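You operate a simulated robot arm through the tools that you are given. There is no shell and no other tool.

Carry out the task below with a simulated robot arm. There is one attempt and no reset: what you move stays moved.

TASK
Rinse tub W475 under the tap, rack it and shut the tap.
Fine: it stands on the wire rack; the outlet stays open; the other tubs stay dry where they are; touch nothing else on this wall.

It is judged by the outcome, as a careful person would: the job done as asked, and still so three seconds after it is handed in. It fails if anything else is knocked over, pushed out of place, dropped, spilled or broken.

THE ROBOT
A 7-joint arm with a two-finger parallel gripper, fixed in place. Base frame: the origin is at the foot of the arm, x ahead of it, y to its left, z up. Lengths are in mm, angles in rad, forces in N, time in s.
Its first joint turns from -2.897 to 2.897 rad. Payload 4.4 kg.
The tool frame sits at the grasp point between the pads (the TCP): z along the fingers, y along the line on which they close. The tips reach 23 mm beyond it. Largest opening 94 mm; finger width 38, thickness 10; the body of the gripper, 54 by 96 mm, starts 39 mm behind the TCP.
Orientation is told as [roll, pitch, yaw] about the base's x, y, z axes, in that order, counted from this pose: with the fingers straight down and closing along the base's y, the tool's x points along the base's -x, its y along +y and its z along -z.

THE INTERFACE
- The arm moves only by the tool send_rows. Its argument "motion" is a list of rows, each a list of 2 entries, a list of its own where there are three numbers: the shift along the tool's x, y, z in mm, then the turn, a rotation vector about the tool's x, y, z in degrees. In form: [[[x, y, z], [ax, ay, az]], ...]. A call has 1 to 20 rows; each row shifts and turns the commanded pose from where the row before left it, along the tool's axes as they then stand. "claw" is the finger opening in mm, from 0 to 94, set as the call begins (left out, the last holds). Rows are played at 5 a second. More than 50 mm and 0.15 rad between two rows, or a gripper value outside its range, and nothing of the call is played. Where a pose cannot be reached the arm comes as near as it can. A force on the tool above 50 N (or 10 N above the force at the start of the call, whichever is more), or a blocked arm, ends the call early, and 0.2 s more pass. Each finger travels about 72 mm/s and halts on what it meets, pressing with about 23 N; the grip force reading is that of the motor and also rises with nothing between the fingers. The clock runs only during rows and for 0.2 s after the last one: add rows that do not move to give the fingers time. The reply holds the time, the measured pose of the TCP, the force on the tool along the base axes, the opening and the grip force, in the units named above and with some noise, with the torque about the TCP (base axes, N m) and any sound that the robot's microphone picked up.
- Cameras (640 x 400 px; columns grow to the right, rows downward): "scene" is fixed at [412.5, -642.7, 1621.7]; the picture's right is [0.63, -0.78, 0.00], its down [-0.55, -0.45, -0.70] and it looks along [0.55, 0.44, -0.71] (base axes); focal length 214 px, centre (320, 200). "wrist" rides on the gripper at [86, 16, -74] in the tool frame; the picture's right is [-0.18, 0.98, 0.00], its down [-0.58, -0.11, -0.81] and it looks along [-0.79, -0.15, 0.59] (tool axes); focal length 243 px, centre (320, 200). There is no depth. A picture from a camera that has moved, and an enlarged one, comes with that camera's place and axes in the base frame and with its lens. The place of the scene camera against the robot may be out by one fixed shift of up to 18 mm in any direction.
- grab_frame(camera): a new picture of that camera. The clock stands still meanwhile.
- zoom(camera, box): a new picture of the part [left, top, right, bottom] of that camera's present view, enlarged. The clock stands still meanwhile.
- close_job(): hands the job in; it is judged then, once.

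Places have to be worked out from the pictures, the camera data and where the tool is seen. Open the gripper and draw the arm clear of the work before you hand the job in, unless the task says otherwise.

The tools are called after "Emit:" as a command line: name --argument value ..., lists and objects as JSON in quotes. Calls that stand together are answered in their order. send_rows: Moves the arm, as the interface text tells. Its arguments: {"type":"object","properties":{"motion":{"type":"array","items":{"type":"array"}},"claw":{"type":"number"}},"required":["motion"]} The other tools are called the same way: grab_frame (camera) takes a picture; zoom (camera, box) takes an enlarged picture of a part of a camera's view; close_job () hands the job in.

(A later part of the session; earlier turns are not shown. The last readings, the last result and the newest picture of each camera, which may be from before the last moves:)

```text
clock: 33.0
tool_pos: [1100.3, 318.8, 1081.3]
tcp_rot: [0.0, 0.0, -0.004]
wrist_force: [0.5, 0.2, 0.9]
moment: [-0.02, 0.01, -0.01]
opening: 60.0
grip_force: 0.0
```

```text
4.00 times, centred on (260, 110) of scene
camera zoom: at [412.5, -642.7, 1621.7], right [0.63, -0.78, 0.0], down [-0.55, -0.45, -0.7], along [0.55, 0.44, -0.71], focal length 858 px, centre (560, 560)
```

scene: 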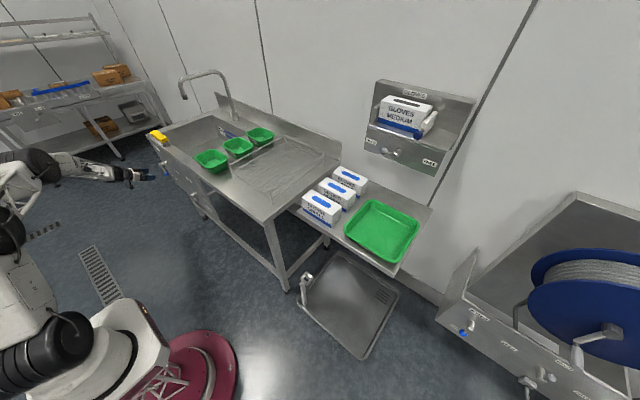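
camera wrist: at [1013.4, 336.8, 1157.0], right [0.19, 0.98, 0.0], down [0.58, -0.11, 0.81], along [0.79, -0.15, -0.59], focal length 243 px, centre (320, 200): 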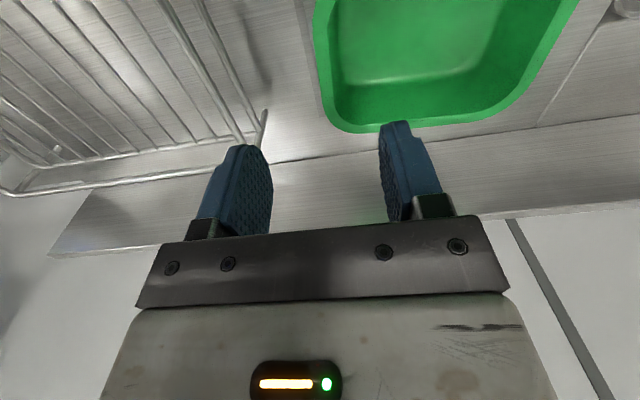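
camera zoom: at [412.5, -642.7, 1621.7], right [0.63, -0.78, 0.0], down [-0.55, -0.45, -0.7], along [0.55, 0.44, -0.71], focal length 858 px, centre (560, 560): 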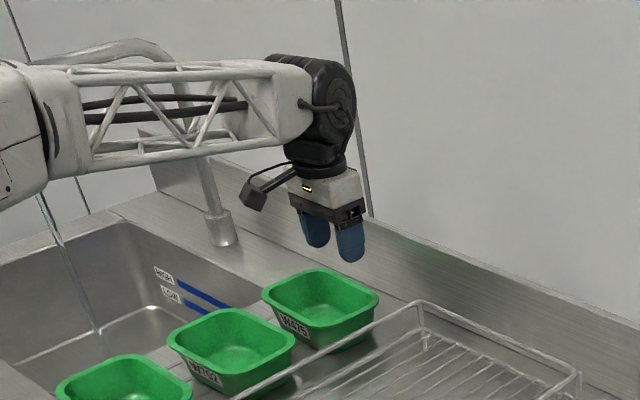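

The arm reaches W475's near wall (radius 1145) with no trouble. The tub wall tapers, so I lean the tool about 18° to follow it, narrow the opening to 40, and check the view before descending.

Emit:
send_rows --motion '[[[0, 0, 0], [-6, 0, 0]], [[0, 0, 0], [-6, 0, 0]], [[0, 0, 0], [-6, 0, 0]], [[-5, 8, 20], [0, 0, 0]], [[0, 0, 20], [0, 0, 0]]]' --claw 44

Emit:
grab_frame --camera "wrist"

Emit:
zoom --camera "scene" --box '[230, 80, 290, 150]'

```text
clock: 34.2
tool_pos: [1105.0, 339.8, 1046.5]
tcp_rot: [0.315, 0.0, -0.005]
wrist_force: [0.6, -0.1, 1.0]
moment: [0.02, 0.02, -0.01]
opening: 43.9
grip_force: 0.0
```

```text
taken
camera wrist: at [1018.6, 333.8, 1122.4], right [0.19, 0.93, 0.3], down [0.58, -0.35, 0.73], along [0.79, 0.04, -0.61], focal length 243 px, centre (320, 200)
```

wrist: 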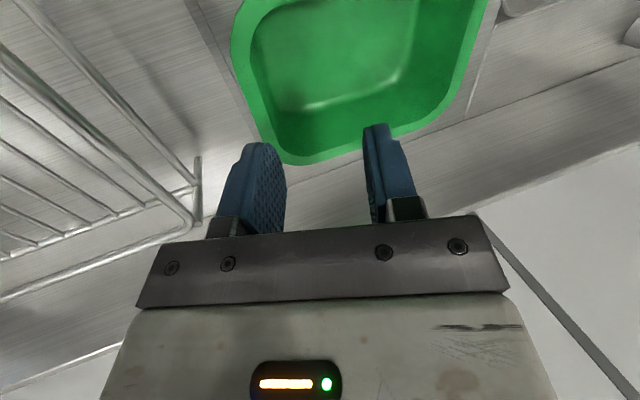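

```text
5.71 times, centred on (260, 115) of scene
camera zoom: at [412.5, -642.7, 1621.7], right [0.63, -0.78, 0.0], down [-0.55, -0.45, -0.7], along [0.55, 0.44, -0.71], focal length 1226 px, centre (663, 686)
```

zoom: 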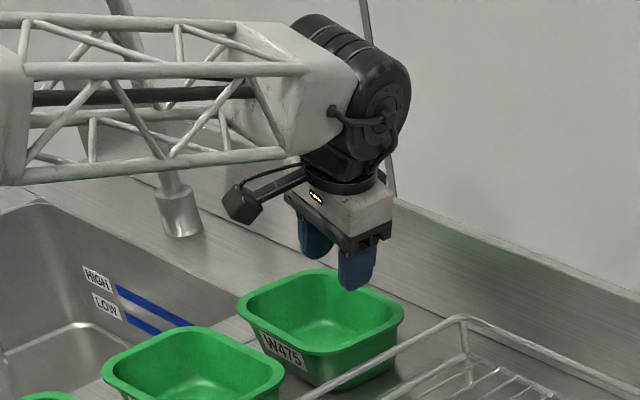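

The lean is set. I shift sideways so that the approach along the tool axis ends with the near wall between the fingers, then check.

Emit:
send_rows --motion '[[[-1, -20, 0], [0, 0, 0]], [[-1, -20.5, 0], [0, 0, 0]], [[0, 0, 30], [0, 0, 0]]]'

Emit:
grab_frame --camera "wrist"

Emit:
zoom --camera "scene" --box '[235, 90, 285, 145]'

```text
clock: 35.0
tool_pos: [1106.8, 311.3, 1005.4]
tcp_rot: [0.313, -0.002, -0.003]
wrist_force: [-0.4, -0.3, 0.7]
moment: [-0.05, -0.01, 0.01]
opening: 44.1
grip_force: 0.1
```

```text
taken
camera wrist: at [1020.1, 304.4, 1081.7], right [0.19, 0.93, 0.3], down [0.58, -0.35, 0.73], along [0.79, 0.04, -0.61], focal length 243 px, centre (320, 200)
```

wrist: 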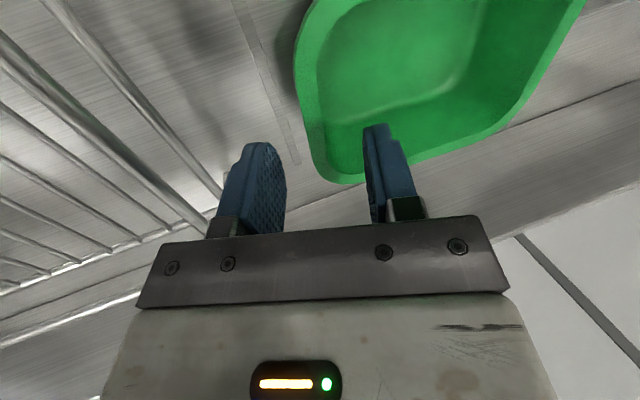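

```text
7.27 times, centred on (260, 118) of scene
camera zoom: at [412.5, -642.7, 1621.7], right [0.63, -0.78, 0.0], down [-0.55, -0.45, -0.7], along [0.55, 0.44, -0.71], focal length 1560 px, centre (756, 800)
```

zoom: 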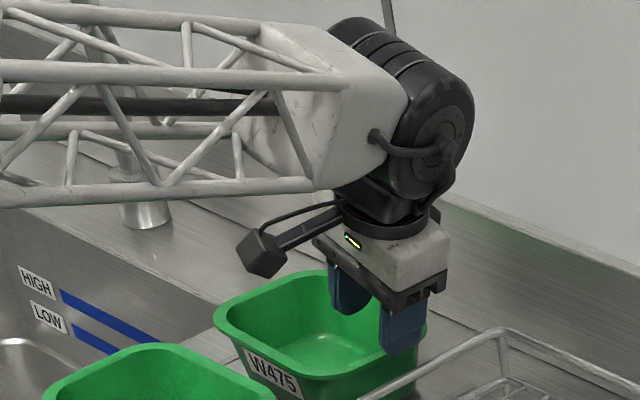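

The lip's outer edge is at y≈318, inner at ≈328. I descend along the tool axis about 52 mm with a 3 mm sideways trim.

Emit:
send_rows --motion '[[[0, -3, 13], [0, 0, 0]], [[0, 0, 13], [0, 0, 0]], [[0, 0, 13], [0, 0, 0]], [[0, 0, 13], [0, 0, 0]]]'

Emit:
grab_frame --camera "wrist"

Emit:
zoom --camera "scene" --box '[235, 90, 285, 145]'

```text
clock: 36.0
tool_pos: [1107.6, 323.7, 955.1]
tcp_rot: [0.311, 0.001, -0.004]
wrist_force: [-0.5, -0.5, 0.4]
moment: [-0.01, -0.01, 0.03]
opening: 44.1
grip_force: 0.1
```

```text
taken
camera wrist: at [1020.4, 317.6, 1030.6], right [0.19, 0.93, 0.3], down [0.58, -0.35, 0.73], along [0.79, 0.04, -0.61], focal length 243 px, centre (320, 200)
```

wrist: 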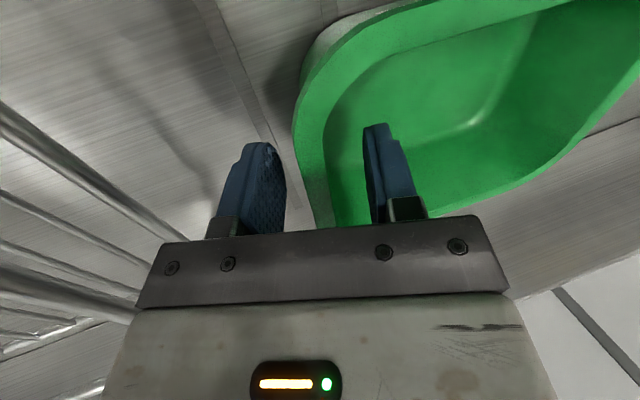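

```text
7.27 times, centred on (260, 118) of scene
camera zoom: at [412.5, -642.7, 1621.7], right [0.63, -0.78, 0.0], down [-0.55, -0.45, -0.7], along [0.55, 0.44, -0.71], focal length 1560 px, centre (756, 800)
```

zoom: 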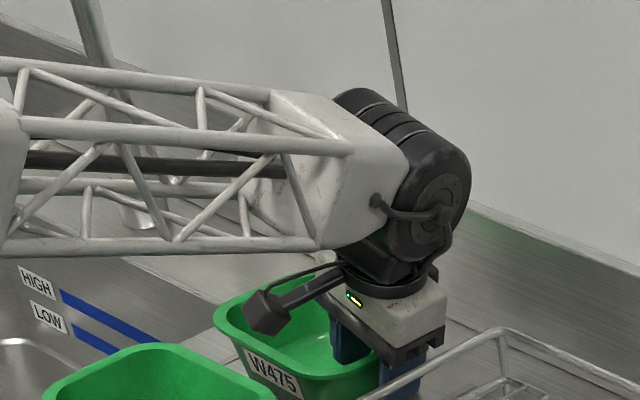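

The wall is centred between the fingers with no contact forces. I go 7 mm deeper in small steps, guarded by the force stop, and then close.

Emit:
send_rows --motion '[[[0, 0, 4], [0, 0, 0]], [[0, 0, 3], [0, 0, 0]]]'

Emit:
send_rows --motion '[[[0, 0, 0], [0, 0, 0]], [[0, 0, 0], [0, 0, 0]], [[0, 0, 0], [0, 0, 0]], [[0, 0, 0], [0, 0, 0]]]' --claw 0

Emit:
grab_frame --camera "wrist"

Emit:
zoom --camera "scene" --box '[210, 90, 290, 150]'

```text
clock: 36.6
tool_pos: [1109.2, 327.4, 947.9]
tcp_rot: [0.313, 0.002, -0.002]
wrist_force: [-0.3, -0.4, 0.2]
moment: [-0.03, 0.0, 0.02]
opening: 44.1
grip_force: 0.0
```

```text
clock: 37.6
tool_pos: [1108.4, 326.9, 948.2]
tcp_rot: [0.309, -0.001, -0.004]
wrist_force: [-1.7, -0.1, 1.4]
moment: [-0.08, 0.04, 0.12]
opening: 11.4
grip_force: 22.9
```

```text
taken
camera wrist: at [1020.3, 319.8, 1023.9], right [0.19, 0.93, 0.3], down [0.58, -0.35, 0.73], along [0.79, 0.04, -0.61], focal length 243 px, centre (320, 200)
```

wrist: 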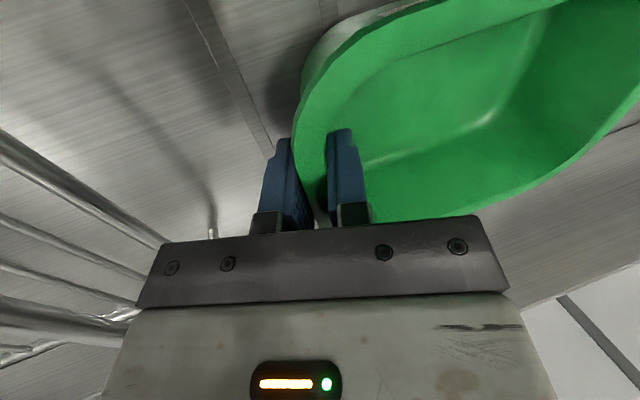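

```text
6.67 times, centred on (250, 120) of scene
camera zoom: at [412.5, -642.7, 1621.7], right [0.63, -0.78, 0.0], down [-0.55, -0.45, -0.7], along [0.55, 0.44, -0.71], focal length 1430 px, centre (787, 733)
```

zoom: 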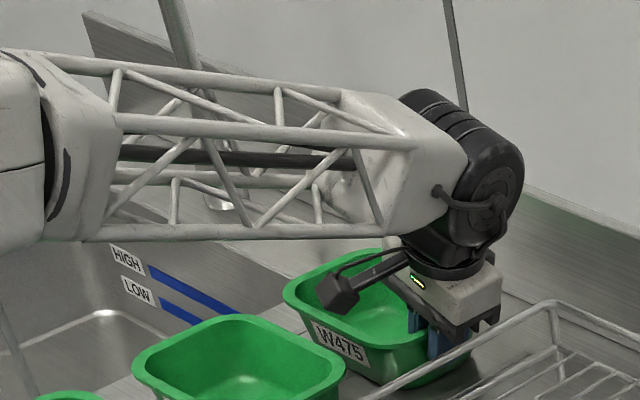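

Gripped at 11.4 mm with 23 N. I lift straight up 40 mm gently and check the hang and the weight.

Emit:
send_rows --motion '[[[0, 3.1, -9.5], [0, 0, 0]], [[0, 3.1, -9.5], [0, 0, 0]], [[0, 3.1, -9.5], [0, 0, 0]], [[0, 3.1, -9.5], [0, 0, 0]], [[0, 0, 0], [0, 0, 0]]]'

Emit:
grab_frame --camera "wrist"

Emit:
zoom --camera "scene" --box '[210, 90, 290, 150]'

```text
clock: 38.8
tool_pos: [1107.8, 324.6, 987.2]
tcp_rot: [0.312, -0.001, -0.003]
wrist_force: [-0.9, -0.5, -1.0]
moment: [-0.06, 0.04, 0.17]
opening: 10.9
grip_force: 22.7
```

```text
taken
camera wrist: at [1020.5, 319.9, 1063.2], right [0.19, 0.93, 0.3], down [0.58, -0.35, 0.73], along [0.79, 0.04, -0.61], focal length 243 px, centre (320, 200)
```

wrist: 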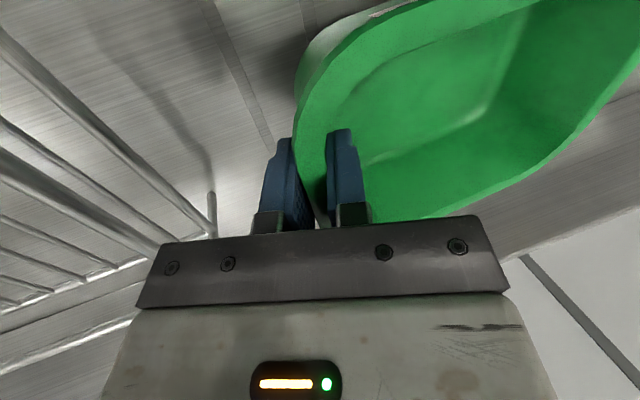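

```text
6.67 times, centred on (250, 120) of scene
camera zoom: at [412.5, -642.7, 1621.7], right [0.63, -0.78, 0.0], down [-0.55, -0.45, -0.7], along [0.55, 0.44, -0.71], focal length 1430 px, centre (787, 733)
```

zoom: 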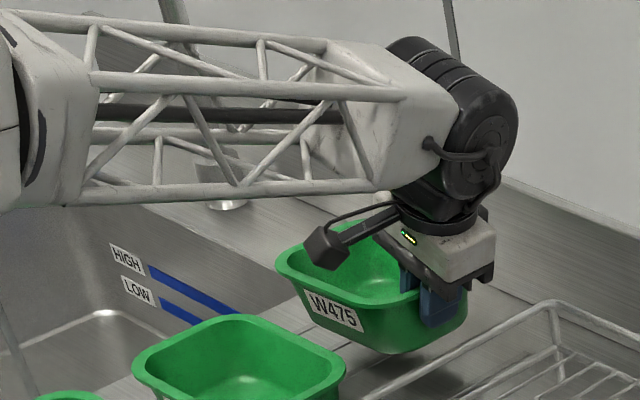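

The tub is held level and weighs about 1–2 N. I raise it and carry it toward the basin, stopping short of the stream to check.

Emit:
send_rows --motion '[[[0, 9.2, -28.5], [0, 0, 0]], [[0, 9.2, -28.5], [0, 0, 0]], [[17.3, 28.9, 10.9], [0, 0, 0]], [[17.3, 28.9, 10.9], [0, 0, 0]], [[17.3, 28.9, 10.9], [0, 0, 0]], [[17.3, 28.9, 10.9], [0, 0, 0]], [[17.3, 28.9, 10.9], [0, 0, 0]], [[17.3, 28.9, 10.9], [0, 0, 0]], [[17.3, 28.9, 10.9], [0, 0, 0]], [[17.3, 28.9, 10.9], [0, 0, 0]]]'

Emit:
grab_frame --camera "wrist"

Emit:
zoom --camera "scene" --box '[140, 50, 280, 160]'

```text
clock: 41.0
tool_pos: [969.3, 572.9, 1034.8]
tcp_rot: [0.31, 0.0, -0.004]
wrist_force: [3.9, 0.2, -0.2]
moment: [-0.01, -0.18, -0.74]
opening: 10.6
grip_force: 22.3
```

```text
taken
camera wrist: at [882.8, 566.2, 1111.1], right [0.19, 0.93, 0.3], down [0.58, -0.35, 0.73], along [0.79, 0.04, -0.61], focal length 243 px, centre (320, 200)
```

wrist: 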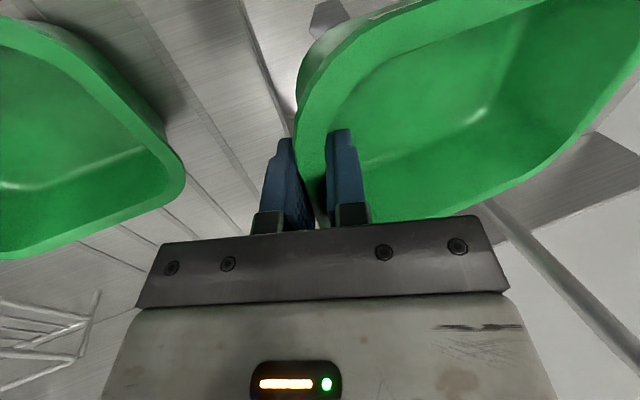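

```text
3.64 times, centred on (210, 105) of scene
camera zoom: at [412.5, -642.7, 1621.7], right [0.63, -0.78, 0.0], down [-0.55, -0.45, -0.7], along [0.55, 0.44, -0.71], focal length 780 px, centre (720, 546)
```

zoom: 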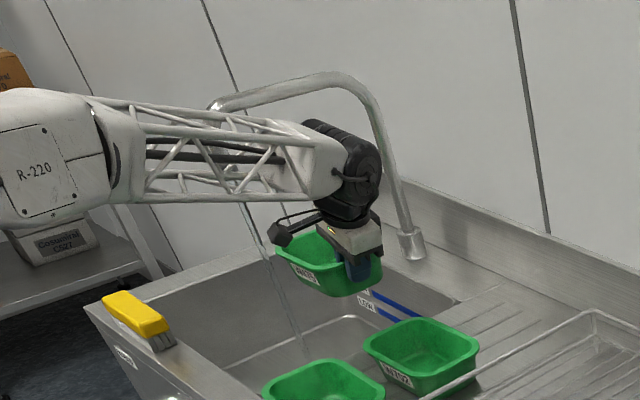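

Held fine. The 3.9 N reading may be just the stop; I pause a moment to re-read before entering the stream.

Emit:
send_rows --motion '[[[0, 0, 0], [0, 0, 0]], [[0, 0, 0], [0, 0, 0]]]'

Emit:
grab_frame --camera "scene"

```text
clock: 41.6
tool_pos: [969.7, 573.2, 1034.0]
tcp_rot: [0.312, 0.0, -0.003]
wrist_force: [4.2, -0.2, -1.3]
moment: [-0.03, -0.13, -0.73]
opening: 10.4
grip_force: 23.3
```

```text
taken
```

scene: 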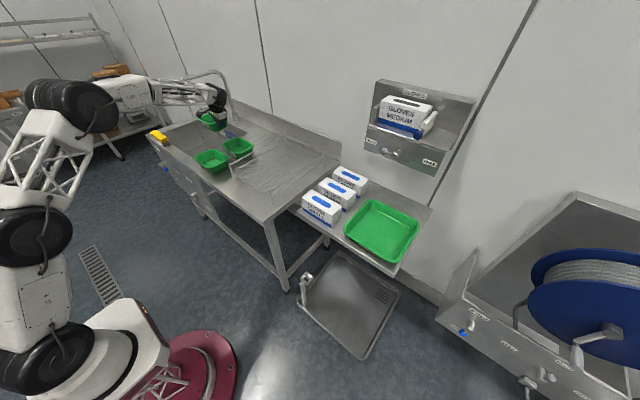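

There is a steady +4 N x-force whose line passes about 174 mm to +y of the TCP — at the tub's far end. I look closely for what it might be touching before moving on.

Emit:
zoom --camera "scene" --box '[180, 90, 240, 150]'

Emit:
zoom --camera "wrist" --box '[290, 0, 640, 220]'

Emit:
zoom --camera "scene" --box '[160, 60, 260, 130]'

```text
6.67 times, centred on (210, 120) of scene
camera zoom: at [412.5, -642.7, 1621.7], right [0.63, -0.78, 0.0], down [-0.55, -0.45, -0.7], along [0.55, 0.44, -0.71], focal length 1430 px, centre (1053, 733)
```

zoom: 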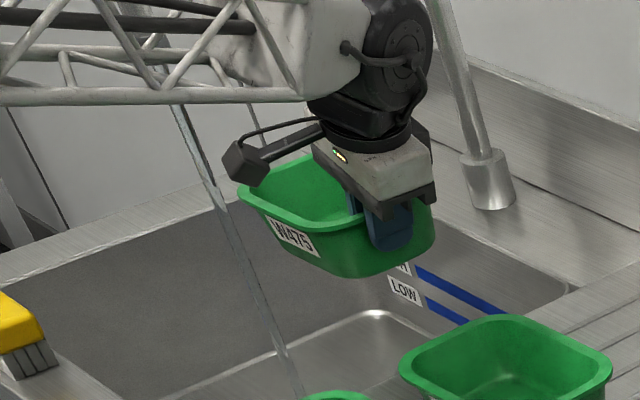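

```text
1.82 times, centred on (465, 110) of wrist
camera zoom: at [882.5, 566.8, 1111.0], right [0.19, 0.93, 0.3], down [0.58, -0.35, 0.73], along [0.79, 0.04, -0.61], focal length 441 px, centre (56, 364)
```

zoom: 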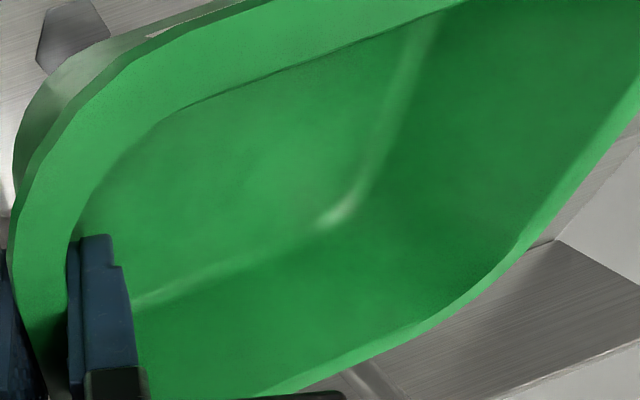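

```text
5.71 times, centred on (210, 95) of scene
camera zoom: at [412.5, -642.7, 1621.7], right [0.63, -0.78, 0.0], down [-0.55, -0.45, -0.7], along [0.55, 0.44, -0.71], focal length 1226 px, centre (949, 800)
```

zoom: 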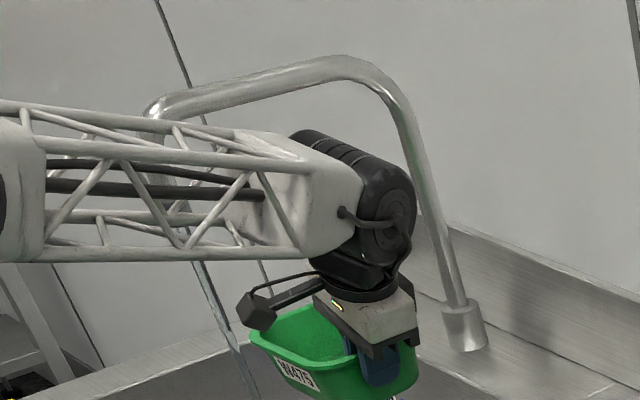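

Nothing visible touches the tub apart from the stream passing near its corner. I back off 40 mm in -y and re-read to see whether the force belongs to a contact.

Emit:
send_rows --motion '[[[0, -19, -6], [0, 0, 0]], [[0, -19, -6], [0, 0, 0]], [[0, 0, 0], [0, 0, 0]], [[0, 0, 0], [0, 0, 0]]]'

```text
clock: 42.6
tool_pos: [969.0, 533.3, 1034.2]
tcp_rot: [0.312, 0.001, -0.003]
wrist_force: [3.7, 1.0, -1.5]
moment: [0.03, -0.15, -0.75]
opening: 10.3
grip_force: 23.3
```

The force moved along with the tub, so it is not a fixed obstacle. I wait a second in place to see whether it decays.

Emit:
send_rows --motion '[[[0, 0, 0], [0, 0, 0]], [[0, 0, 0], [0, 0, 0]], [[0, 0, 0], [0, 0, 0]], [[0, 0, 0], [0, 0, 0]], [[0, 0, 0], [0, 0, 0]]]'

Emit:
grab_frame --camera "wrist"

Emit:
zoom --camera "scene" --box '[190, 90, 250, 140]'

```text
clock: 43.8
tool_pos: [970.0, 532.9, 1035.4]
tcp_rot: [0.312, -0.001, -0.004]
wrist_force: [-0.5, 0.7, -1.4]
moment: [-0.05, 0.03, -0.03]
opening: 10.1
grip_force: 23.2
```

```text
taken
camera wrist: at [882.5, 526.7, 1111.3], right [0.19, 0.93, 0.3], down [0.58, -0.35, 0.73], along [0.79, 0.04, -0.61], focal length 243 px, centre (320, 200)
```

wrist: 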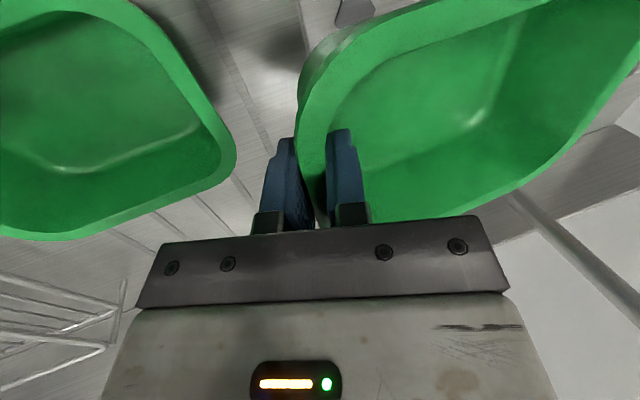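

```text
8.00 times, centred on (220, 115) of scene
camera zoom: at [412.5, -642.7, 1621.7], right [0.63, -0.78, 0.0], down [-0.55, -0.45, -0.7], along [0.55, 0.44, -0.71], focal length 1716 px, centre (1120, 880)
```

zoom: 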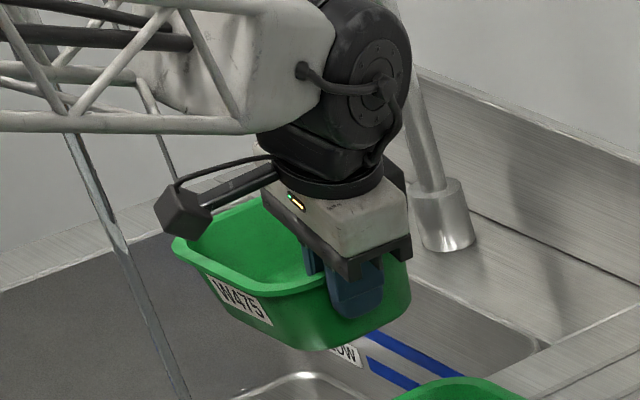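

The disturbance has died away (now about 0 N and only the tub's weight), and the tub still sits as before in the fingers. I move it under the stream, keeping the water falling in its far half.

Emit:
send_rows --motion '[[[17.5, 38.1, 13.7], [0, 0, 0]], [[17.5, 38.1, 13.7], [0, 0, 0]], [[17.5, 38.1, 13.7], [0, 0, 0]], [[17.5, 38.1, 13.7], [0, 0, 0]]]'

Emit:
grab_frame --camera "wrist"

Emit:
zoom --camera "scene" --box '[160, 60, 240, 140]'

```text
clock: 44.8
tool_pos: [900.1, 693.8, 1028.2]
tcp_rot: [0.312, 0.0, -0.005]
wrist_force: [3.2, 0.0, 0.0]
moment: [-0.05, -0.17, -0.76]
opening: 10.2
grip_force: 23.5
```

```text
taken
camera wrist: at [813.5, 688.3, 1105.7], right [0.19, 0.93, 0.3], down [0.58, -0.35, 0.73], along [0.79, 0.04, -0.61], focal length 243 px, centre (320, 200)
```

wrist: 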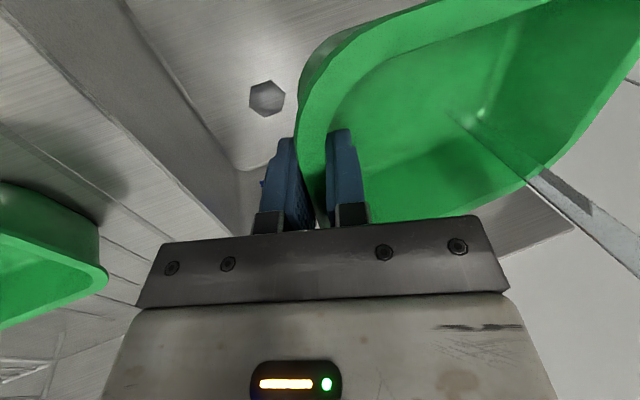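

```text
5.00 times, centred on (200, 100) of scene
camera zoom: at [412.5, -642.7, 1621.7], right [0.63, -0.78, 0.0], down [-0.55, -0.45, -0.7], along [0.55, 0.44, -0.71], focal length 1072 px, centre (920, 700)
```

zoom: 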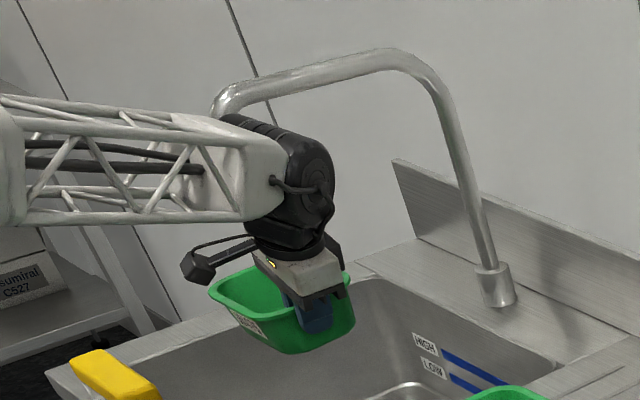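

The stream now falls inside the tub and hits its floor. I hold here briefly and watch the weight.

Emit:
send_rows --motion '[[[0, 0, 0], [0, 0, 0]], [[0, 0, 0], [0, 0, 0]], [[0, 0, 0], [0, 0, 0]], [[0, 0, 0], [0, 0, 0]]]'

Emit:
grab_frame --camera "wrist"

```text
clock: 45.8
tool_pos: [899.9, 694.8, 1029.4]
tcp_rot: [0.313, 0.0, -0.004]
wrist_force: [3.5, -0.9, -0.8]
moment: [-0.02, -0.19, -0.75]
opening: 10.2
grip_force: 23.1
```

```text
taken
camera wrist: at [813.0, 688.8, 1105.8], right [0.19, 0.93, 0.3], down [0.58, -0.35, 0.73], along [0.79, 0.04, -0.61], focal length 243 px, centre (320, 200)
```

wrist: 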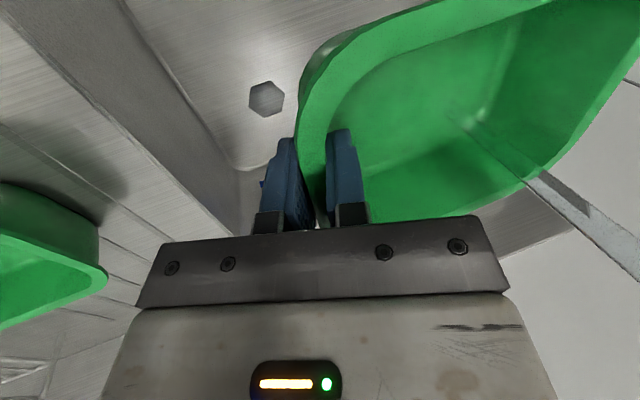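

I zoom in to see whether water is collecting in the tub.

Emit:
zoom --camera "wrist" --box '[290, 0, 640, 220]'

Emit:
send_rows --motion '[[[0, 0, 0], [0, 0, 0]], [[0, 0, 0], [0, 0, 0]], [[0, 0, 0], [0, 0, 0]], [[0, 0, 0], [0, 0, 0]], [[0, 0, 0], [0, 0, 0]], [[0, 0, 0], [0, 0, 0]]]'

Emit:
zoom --camera "wrist" --box '[290, 0, 640, 220]'

Emit:
zoom --camera "scene" --box '[170, 90, 230, 140]'

```text
1.82 times, centred on (465, 110) of wrist
camera zoom: at [813.0, 688.8, 1105.8], right [0.19, 0.93, 0.3], down [0.58, -0.35, 0.73], along [0.79, 0.04, -0.61], focal length 441 px, centre (56, 364)
```

zoom: 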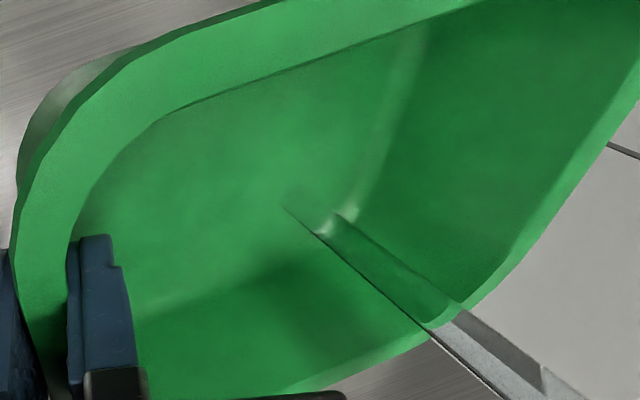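

```text
clock: 47.2
tool_pos: [900.4, 695.6, 1029.4]
tcp_rot: [0.313, 0.0, -0.002]
wrist_force: [-0.4, -0.5, -1.1]
moment: [-0.1, 0.01, 0.0]
opening: 10.2
grip_force: 23.8
```

```text
1.82 times, centred on (465, 110) of wrist
camera zoom: at [813.0, 688.8, 1105.8], right [0.19, 0.93, 0.3], down [0.58, -0.35, 0.73], along [0.79, 0.04, -0.61], focal length 441 px, centre (56, 364)
```

zoom: 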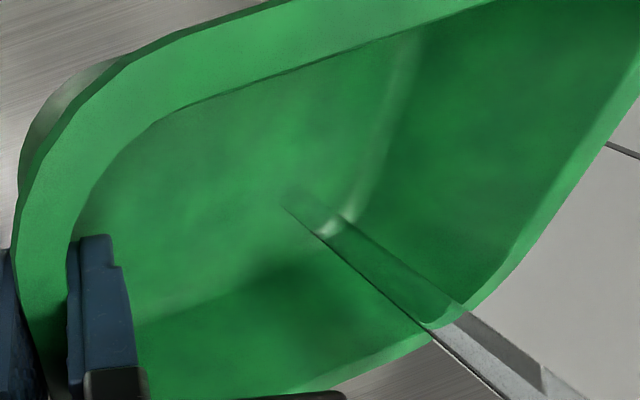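

```text
8.00 times, centred on (200, 115) of scene
camera zoom: at [412.5, -642.7, 1621.7], right [0.63, -0.78, 0.0], down [-0.55, -0.45, -0.7], along [0.55, 0.44, -0.71], focal length 1716 px, centre (1280, 880)
```

zoom: 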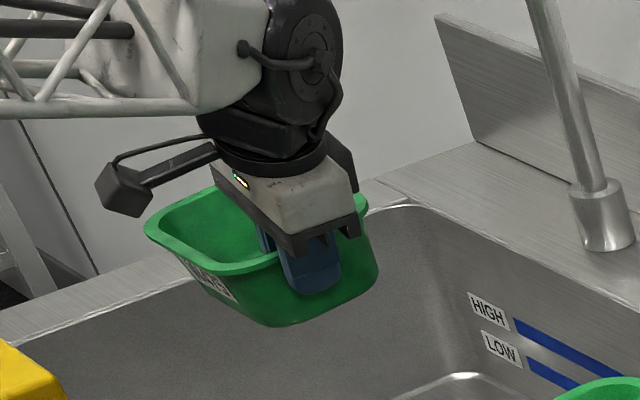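

The weight stays constant (water isn't piling up), but the tub's surface is visibly getting wet. I keep it under the stream longer.

Emit:
send_rows --motion '[[[0, 0, 0], [0, 0, 0]], [[0, 0, 0], [0, 0, 0]], [[0, 0, 0], [0, 0, 0]], [[0, 0, 0], [0, 0, 0]], [[0, 0, 0], [0, 0, 0]], [[0, 0, 0], [0, 0, 0]], [[0, 0, 0], [0, 0, 0]], [[0, 0, 0], [0, 0, 0]], [[0, 0, 0], [0, 0, 0]], [[0, 0, 0], [0, 0, 0]], [[0, 0, 0], [0, 0, 0]], [[0, 0, 0], [0, 0, 0]], [[0, 0, 0], [0, 0, 0]], [[0, 0, 0], [0, 0, 0]], [[0, 0, 0], [0, 0, 0]]]'

Emit:
zoom --camera "wrist" --box '[290, 0, 640, 220]'

Emit:
grab_frame --camera "scene"

```text
clock: 50.4
tool_pos: [899.3, 696.1, 1030.0]
tcp_rot: [0.312, 0.0, -0.003]
wrist_force: [-0.1, 0.1, -1.7]
moment: [-0.06, 0.06, 0.15]
opening: 9.9
grip_force: 23.2
```

```text
1.82 times, centred on (465, 110) of wrist
camera zoom: at [813.0, 688.7, 1105.8], right [0.19, 0.93, 0.3], down [0.58, -0.35, 0.73], along [0.79, 0.04, -0.61], focal length 441 px, centre (56, 364)
```

zoom: 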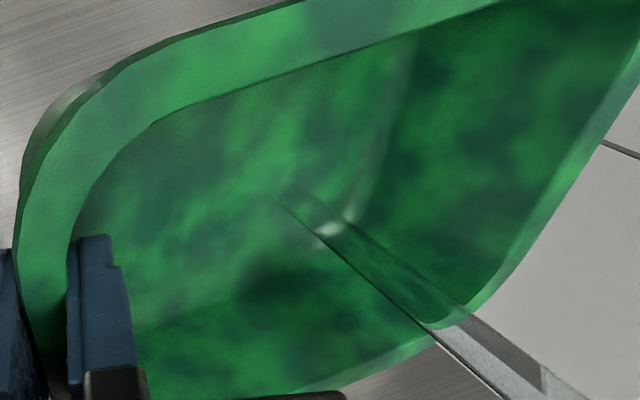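

```text
taken
```

scene: 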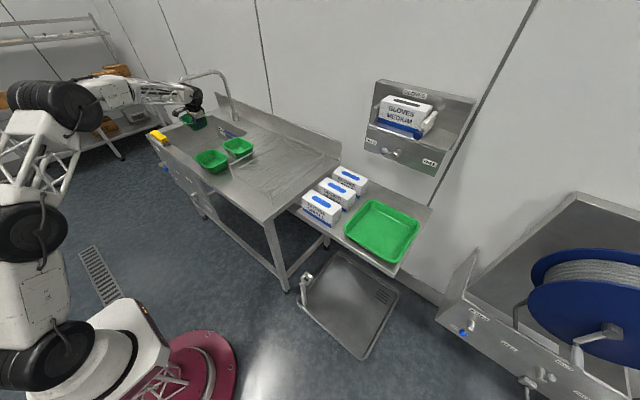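

Wetness keeps progressing over the whole tub. I hold another 4 seconds and check the saturation.

Emit:
send_rows --motion '[[[0, 0, 0], [0, 0, 0]], [[0, 0, 0], [0, 0, 0]], [[0, 0, 0], [0, 0, 0]], [[0, 0, 0], [0, 0, 0]], [[0, 0, 0], [0, 0, 0]], [[0, 0, 0], [0, 0, 0]], [[0, 0, 0], [0, 0, 0]], [[0, 0, 0], [0, 0, 0]], [[0, 0, 0], [0, 0, 0]], [[0, 0, 0], [0, 0, 0]], [[0, 0, 0], [0, 0, 0]], [[0, 0, 0], [0, 0, 0]], [[0, 0, 0], [0, 0, 0]], [[0, 0, 0], [0, 0, 0]], [[0, 0, 0], [0, 0, 0]], [[0, 0, 0], [0, 0, 0]], [[0, 0, 0], [0, 0, 0]], [[0, 0, 0], [0, 0, 0]], [[0, 0, 0], [0, 0, 0]], [[0, 0, 0], [0, 0, 0]]]'

Emit:
zoom --camera "wrist" --box '[290, 0, 640, 220]'

Emit:
zoom --camera "scene" --box '[170, 90, 230, 140]'

```text
clock: 54.6
tool_pos: [900.5, 694.2, 1029.7]
tcp_rot: [0.312, 0.0, -0.002]
wrist_force: [0.5, -0.2, -0.6]
moment: [-0.23, -0.01, -0.02]
opening: 9.7
grip_force: 23.3
```

```text
1.82 times, centred on (465, 110) of wrist
camera zoom: at [813.0, 688.8, 1105.8], right [0.19, 0.93, 0.3], down [0.58, -0.35, 0.73], along [0.79, 0.04, -0.61], focal length 441 px, centre (56, 364)
```

zoom: 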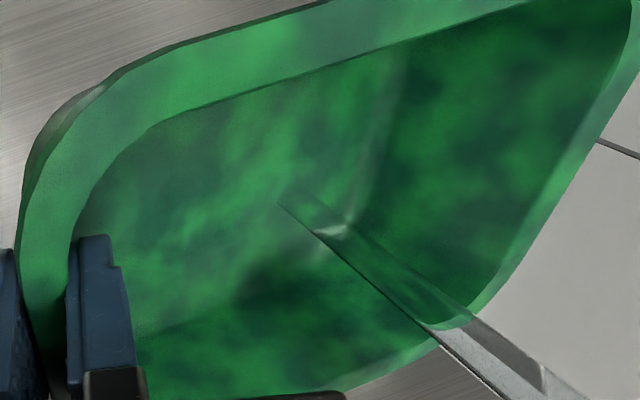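

```text
8.00 times, centred on (200, 115) of scene
camera zoom: at [412.5, -642.7, 1621.7], right [0.63, -0.78, 0.0], down [-0.55, -0.45, -0.7], along [0.55, 0.44, -0.71], focal length 1716 px, centre (1280, 880)
```

zoom: 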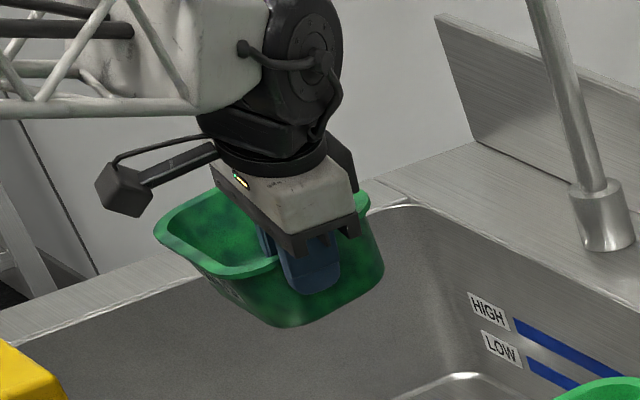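

The tub is thoroughly wet after ten seconds and shows no standing water, but it is slowly sagging in the grip. I take it out of the stream, still over the basin, and raise it a little before tipping it out.

Emit:
send_rows --motion '[[[4, -22, -8], [0, 0, 0]], [[4, -22, -8], [0, 0, 0]], [[4, -22, -8], [0, 0, 0]], [[4, -22, -8], [0, 0, 0]], [[4, 6, -38], [0, 0, 0]], [[0, 6, -38], [0, 0, 0]]]'

Emit:
grab_frame --camera "wrist"

Emit:
zoom --camera "scene" --box '[150, 60, 250, 150]'

```text
clock: 56.0
tool_pos: [880.2, 588.4, 1106.7]
tcp_rot: [0.312, 0.002, -0.004]
wrist_force: [-4.0, 1.0, -2.6]
moment: [-0.19, 0.26, 0.86]
opening: 9.7
grip_force: 22.2
```

```text
taken
camera wrist: at [793.4, 582.8, 1184.5], right [0.19, 0.93, 0.3], down [0.58, -0.35, 0.73], along [0.79, 0.04, -0.61], focal length 243 px, centre (320, 200)
```

wrist: 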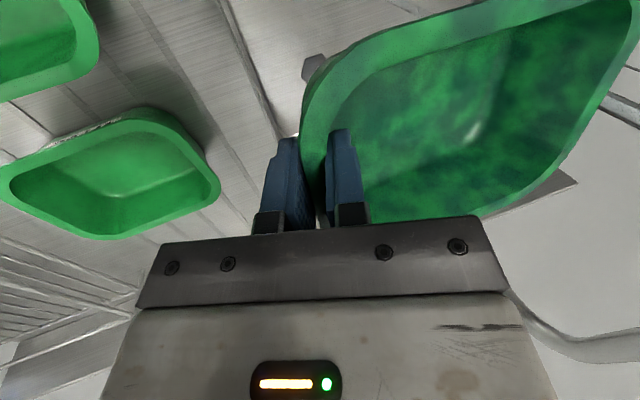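

```text
4.44 times, centred on (200, 105) of scene
camera zoom: at [412.5, -642.7, 1621.7], right [0.63, -0.78, 0.0], down [-0.55, -0.45, -0.7], along [0.55, 0.44, -0.71], focal length 953 px, centre (853, 622)
```

zoom: 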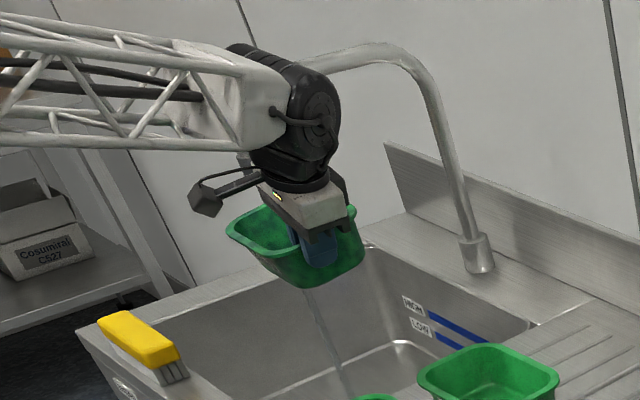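

The tub hangs within a few degrees of level. Over the basin and clear of the spout, I tip it by pitching the tool toward +x.

Emit:
send_rows --motion '[[[0, 0, 0], [0, -7.5, 0]], [[0, 0, 0], [0, -7.5, 0]], [[0, 0, 0], [0, -7.5, 0]], [[0, 0, 0], [0, -7.5, 0]], [[0, 0, 0], [0, -7.5, 0]], [[0, 0, 0], [0, -7.5, 0]], [[0, 0, 0], [0, -7.5, 0]], [[0, 0, 0], [0, -7.5, 0]]]'

Emit:
grab_frame --camera "wrist"

Emit:
zoom --camera "scene" --box '[150, 60, 250, 150]'

```text
clock: 57.8
tool_pos: [879.3, 590.9, 1109.4]
tcp_rot: [0.576, -0.97, -0.493]
wrist_force: [-0.5, 0.5, -0.1]
moment: [-0.1, 0.07, -0.01]
opening: 10.0
grip_force: 23.7
```

```text
taken
camera wrist: at [771.4, 618.4, 1078.4], right [0.09, 0.89, 0.45], down [-0.41, -0.38, 0.83], along [0.91, -0.26, 0.33], focal length 243 px, centre (320, 200)
```

wrist: 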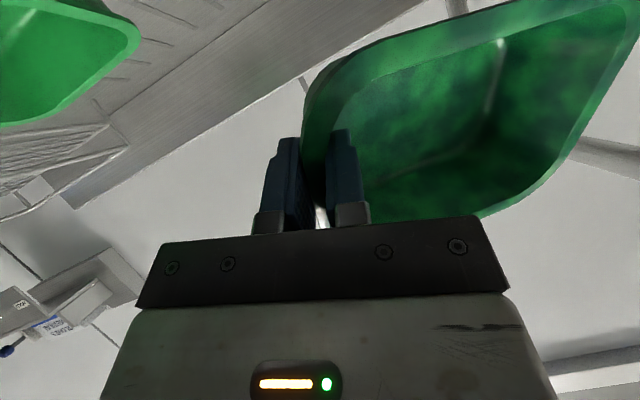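

```text
4.44 times, centred on (200, 105) of scene
camera zoom: at [412.5, -642.7, 1621.7], right [0.63, -0.78, 0.0], down [-0.55, -0.45, -0.7], along [0.55, 0.44, -0.71], focal length 953 px, centre (853, 622)
```

zoom: 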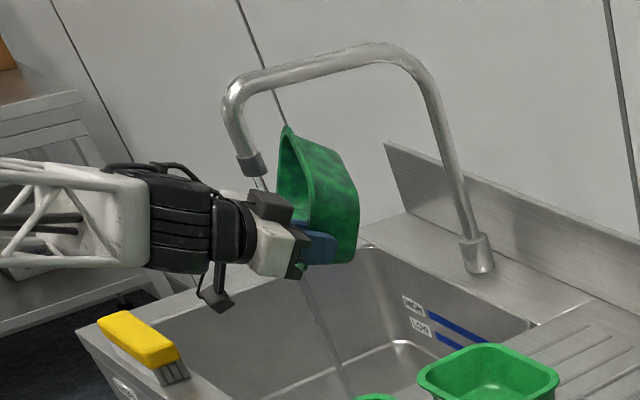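

Tipping works cleanly. I continue past 95° to drain it fully, moving slightly away from the spout as I do.

Emit:
send_rows --motion '[[[0, -3, 0], [0, -7.5, 0]], [[0, -3, 0], [0, -7.5, 0]], [[0, -3, 0], [0, -7.5, 0]], [[0, -3, 0], [0, -7.5, 0]], [[0, -3, 0], [0, -6, 0]], [[0, 0, 0], [0, 0, 0]], [[0, 0, 0], [0, 0, 0]], [[0, 0, 0], [0, 0, 0]], [[0, 0, 0], [0, 0, 0]], [[0, 0, 0], [0, 0, 0]]]'

Emit:
grab_frame --camera "wrist"

Emit:
zoom --camera "scene" --box '[150, 60, 250, 150]'

```text
clock: 60.0
tool_pos: [879.1, 575.6, 1103.2]
tcp_rot: [1.882, -1.241, -1.903]
wrist_force: [0.5, 0.5, -1.3]
moment: [-0.23, 0.17, 0.06]
opening: 10.1
grip_force: 22.6
```

```text
taken
camera wrist: at [814.1, 621.0, 1020.5], right [-0.02, 0.88, 0.48], down [-0.86, -0.25, 0.44], along [0.5, -0.4, 0.76], focal length 243 px, centre (320, 200)
```

wrist: 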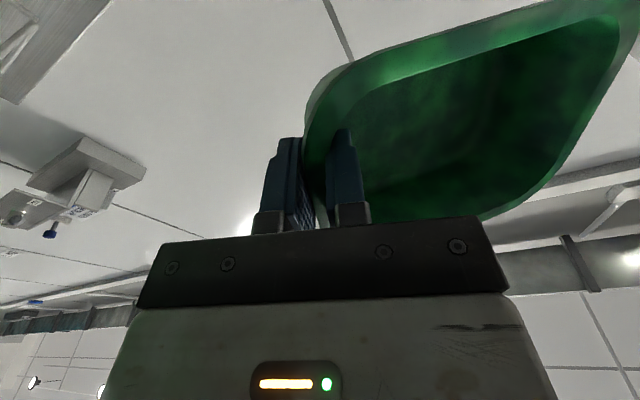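

```text
4.44 times, centred on (200, 105) of scene
camera zoom: at [412.5, -642.7, 1621.7], right [0.63, -0.78, 0.0], down [-0.55, -0.45, -0.7], along [0.55, 0.44, -0.71], focal length 953 px, centre (853, 622)
```

zoom: 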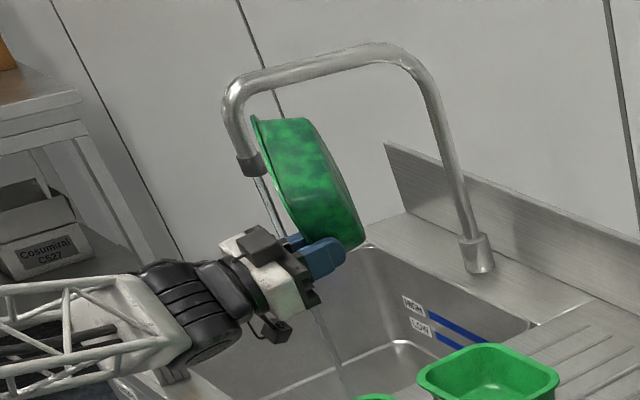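

Drained, no contact forces. I turn the tub back upright.

Emit:
send_rows --motion '[[[0, 0, 0], [0, 8, 0]], [[0, 0, 0], [0, 8, 0]], [[0, 0, 0], [0, 8, 0]], [[0, 0, 0], [0, 8, 0]], [[0, 0, 0], [0, 8, 0]], [[0, 0, 0], [0, 8, 0]], [[0, 0, 0], [0, 8, 0]], [[0, 0, 0], [0, 8, 0]], [[0, 0, 0], [0, 8, 0]], [[0, 0, 0], [0, 8, 0]], [[0, 0, 0], [0, 8, 0]], [[0, 0, 0], [0, 8, 0]], [[0, 0, 0], [0, 0, 0]]]'

Emit:
grab_frame --camera "wrist"

Emit:
zoom --camera "scene" --box '[150, 60, 250, 150]'

```text
clock: 62.8
tool_pos: [879.9, 576.5, 1104.1]
tcp_rot: [0.313, 0.001, -0.002]
wrist_force: [-0.8, 0.6, -0.1]
moment: [-0.04, 0.07, 0.16]
opening: 12.1
grip_force: 22.7
```

```text
taken
camera wrist: at [792.8, 569.4, 1180.7], right [0.19, 0.93, 0.3], down [0.58, -0.35, 0.73], along [0.79, 0.04, -0.61], focal length 243 px, centre (320, 200)
```

wrist: 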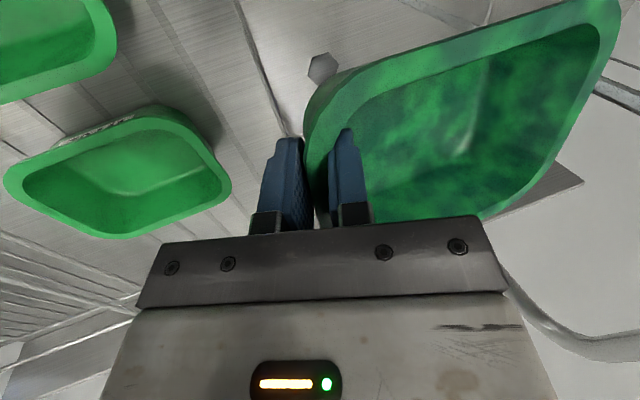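

```text
4.44 times, centred on (200, 105) of scene
camera zoom: at [412.5, -642.7, 1621.7], right [0.63, -0.78, 0.0], down [-0.55, -0.45, -0.7], along [0.55, 0.44, -0.71], focal length 953 px, centre (853, 622)
```

zoom: 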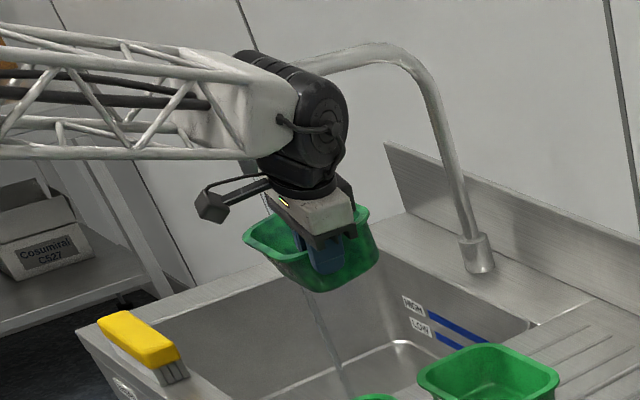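

Upright again; it has turned slightly in the pads but is held. I carry it around the front of the sink, so nothing wet passes over the other tubs, toward the rack.

Emit:
send_rows --motion '[[[45, -1.6, -0.5], [0, 0, 0]], [[45, -1.6, -0.5], [0, 0, 0]], [[45, -1.6, -0.5], [0, 0, 0]], [[45, -1.6, -0.5], [0, 0, 0]], [[45, -1.6, -0.5], [0, 0, 0]], [[45, -1.6, -0.5], [0, 0, 0]], [[0, -42, -13.6], [0, 0, 0]], [[0, -42, -13.6], [0, 0, 0]], [[0, -42, -13.6], [0, 0, 0]], [[0, -42, -13.6], [0, 0, 0]], [[0, -42, -13.6], [0, 0, 0]], [[0, -42, -13.6], [0, 0, 0]], [[0, -42, -13.6], [0, 0, 0]], [[0, -42, -13.6], [0, 0, 0]], [[0, -42, -13.6], [0, 0, 0]], [[0, -31, -10], [0, 0, 0]]]'

Emit:
grab_frame --camera "wrist"

Emit:
grab_frame --camera "scene"

```text
clock: 66.2
tool_pos: [607.3, 136.6, 1104.8]
tcp_rot: [0.312, 0.0, -0.002]
wrist_force: [0.6, -1.3, -0.9]
moment: [-0.09, 0.03, 0.03]
opening: 12.2
grip_force: 23.6
```

```text
taken
camera wrist: at [520.8, 129.7, 1181.2], right [0.19, 0.93, 0.3], down [0.58, -0.35, 0.73], along [0.79, 0.04, -0.61], focal length 243 px, centre (320, 200)
```

wrist: 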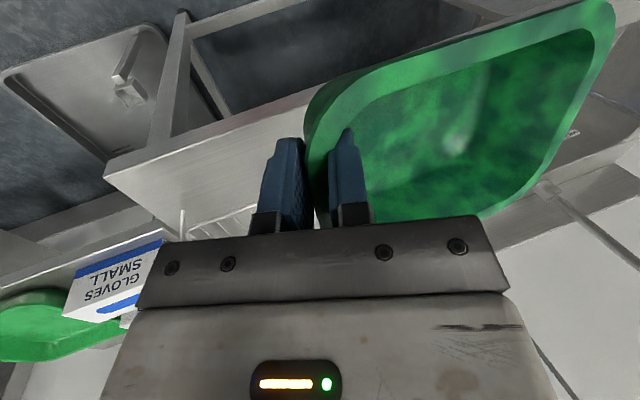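

```text
taken
```

scene: 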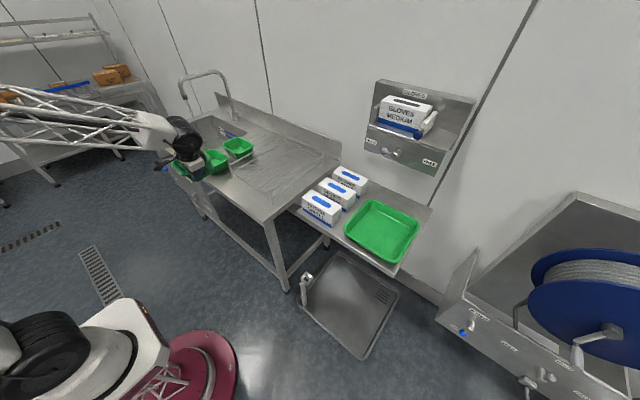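

The tub is held securely in front of the sink. I move it over the middle of the rack.

Emit:
send_rows --motion '[[[-41.6, -12.7, -4.1], [0, 0, 0]], [[-41.6, -12.7, -4.1], [0, 0, 0]], [[-41.6, -12.7, -4.1], [0, 0, 0]], [[-41.6, -12.7, -4.1], [0, 0, 0]], [[-41.6, -12.7, -4.1], [0, 0, 0]], [[-41.6, -12.7, -4.1], [0, 0, 0]], [[-41.6, -12.7, -4.1], [0, 0, 0]], [[-41.6, -12.7, -4.1], [0, 0, 0]], [[0, 0, 0], [0, 0, 0]]]'

Emit:
grab_frame --camera "wrist"

Emit:
zoom --camera "scene" --box '[210, 90, 350, 220]'

```text
clock: 68.2
tool_pos: [940.0, 28.2, 1105.5]
tcp_rot: [0.314, 0.001, -0.003]
wrist_force: [-2.1, 1.3, -1.1]
moment: [-0.02, 0.12, 0.44]
opening: 12.1
grip_force: 22.0
```

```text
taken
camera wrist: at [853.1, 22.1, 1181.0], right [0.19, 0.93, 0.3], down [0.58, -0.35, 0.73], along [0.79, 0.04, -0.61], focal length 243 px, centre (320, 200)
```

wrist: 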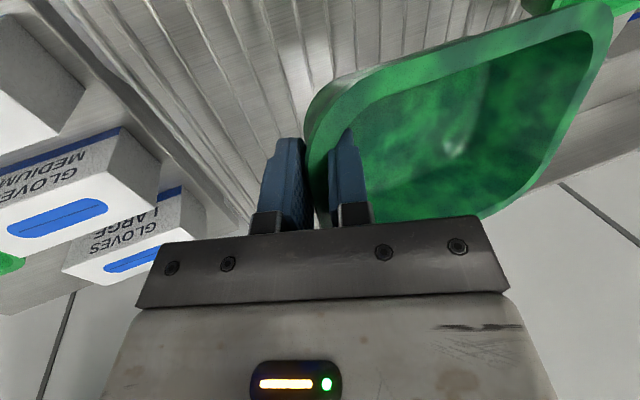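

```text
3.08 times, centred on (280, 155) of scene
camera zoom: at [412.5, -642.7, 1621.7], right [0.63, -0.78, 0.0], down [-0.55, -0.45, -0.7], along [0.55, 0.44, -0.71], focal length 660 px, centre (443, 338)
```

zoom: 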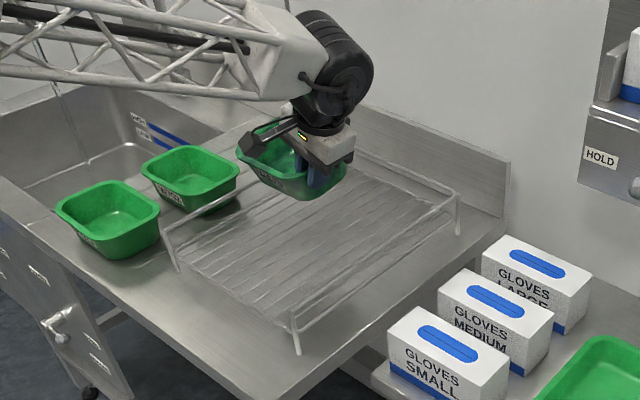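

I zoom in to judge how the tub is oriented in the grip before setting it down.

Emit:
zoom --camera "wrist" --box '[290, 0, 640, 220]'

Emit:
zoom --camera "scene" --box '[255, 105, 305, 165]'

```text
1.82 times, centred on (465, 110) of wrist
camera zoom: at [853.1, 22.1, 1181.0], right [0.19, 0.93, 0.3], down [0.58, -0.35, 0.73], along [0.79, 0.04, -0.61], focal length 441 px, centre (56, 364)
```

zoom: 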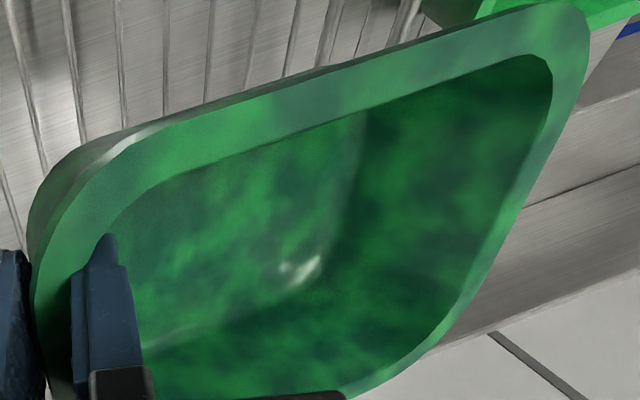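

```text
6.67 times, centred on (280, 135) of scene
camera zoom: at [412.5, -642.7, 1621.7], right [0.63, -0.78, 0.0], down [-0.55, -0.45, -0.7], along [0.55, 0.44, -0.71], focal length 1430 px, centre (587, 633)
```

zoom: 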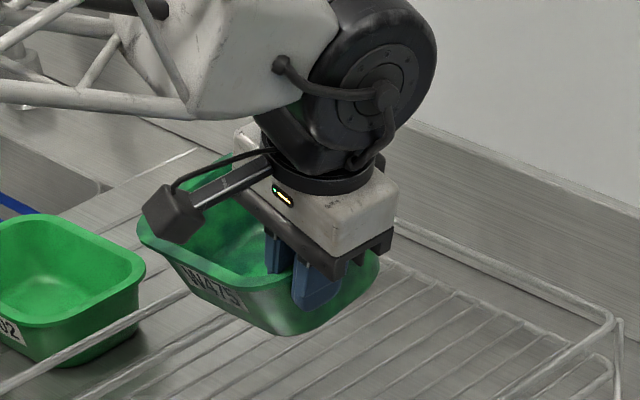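

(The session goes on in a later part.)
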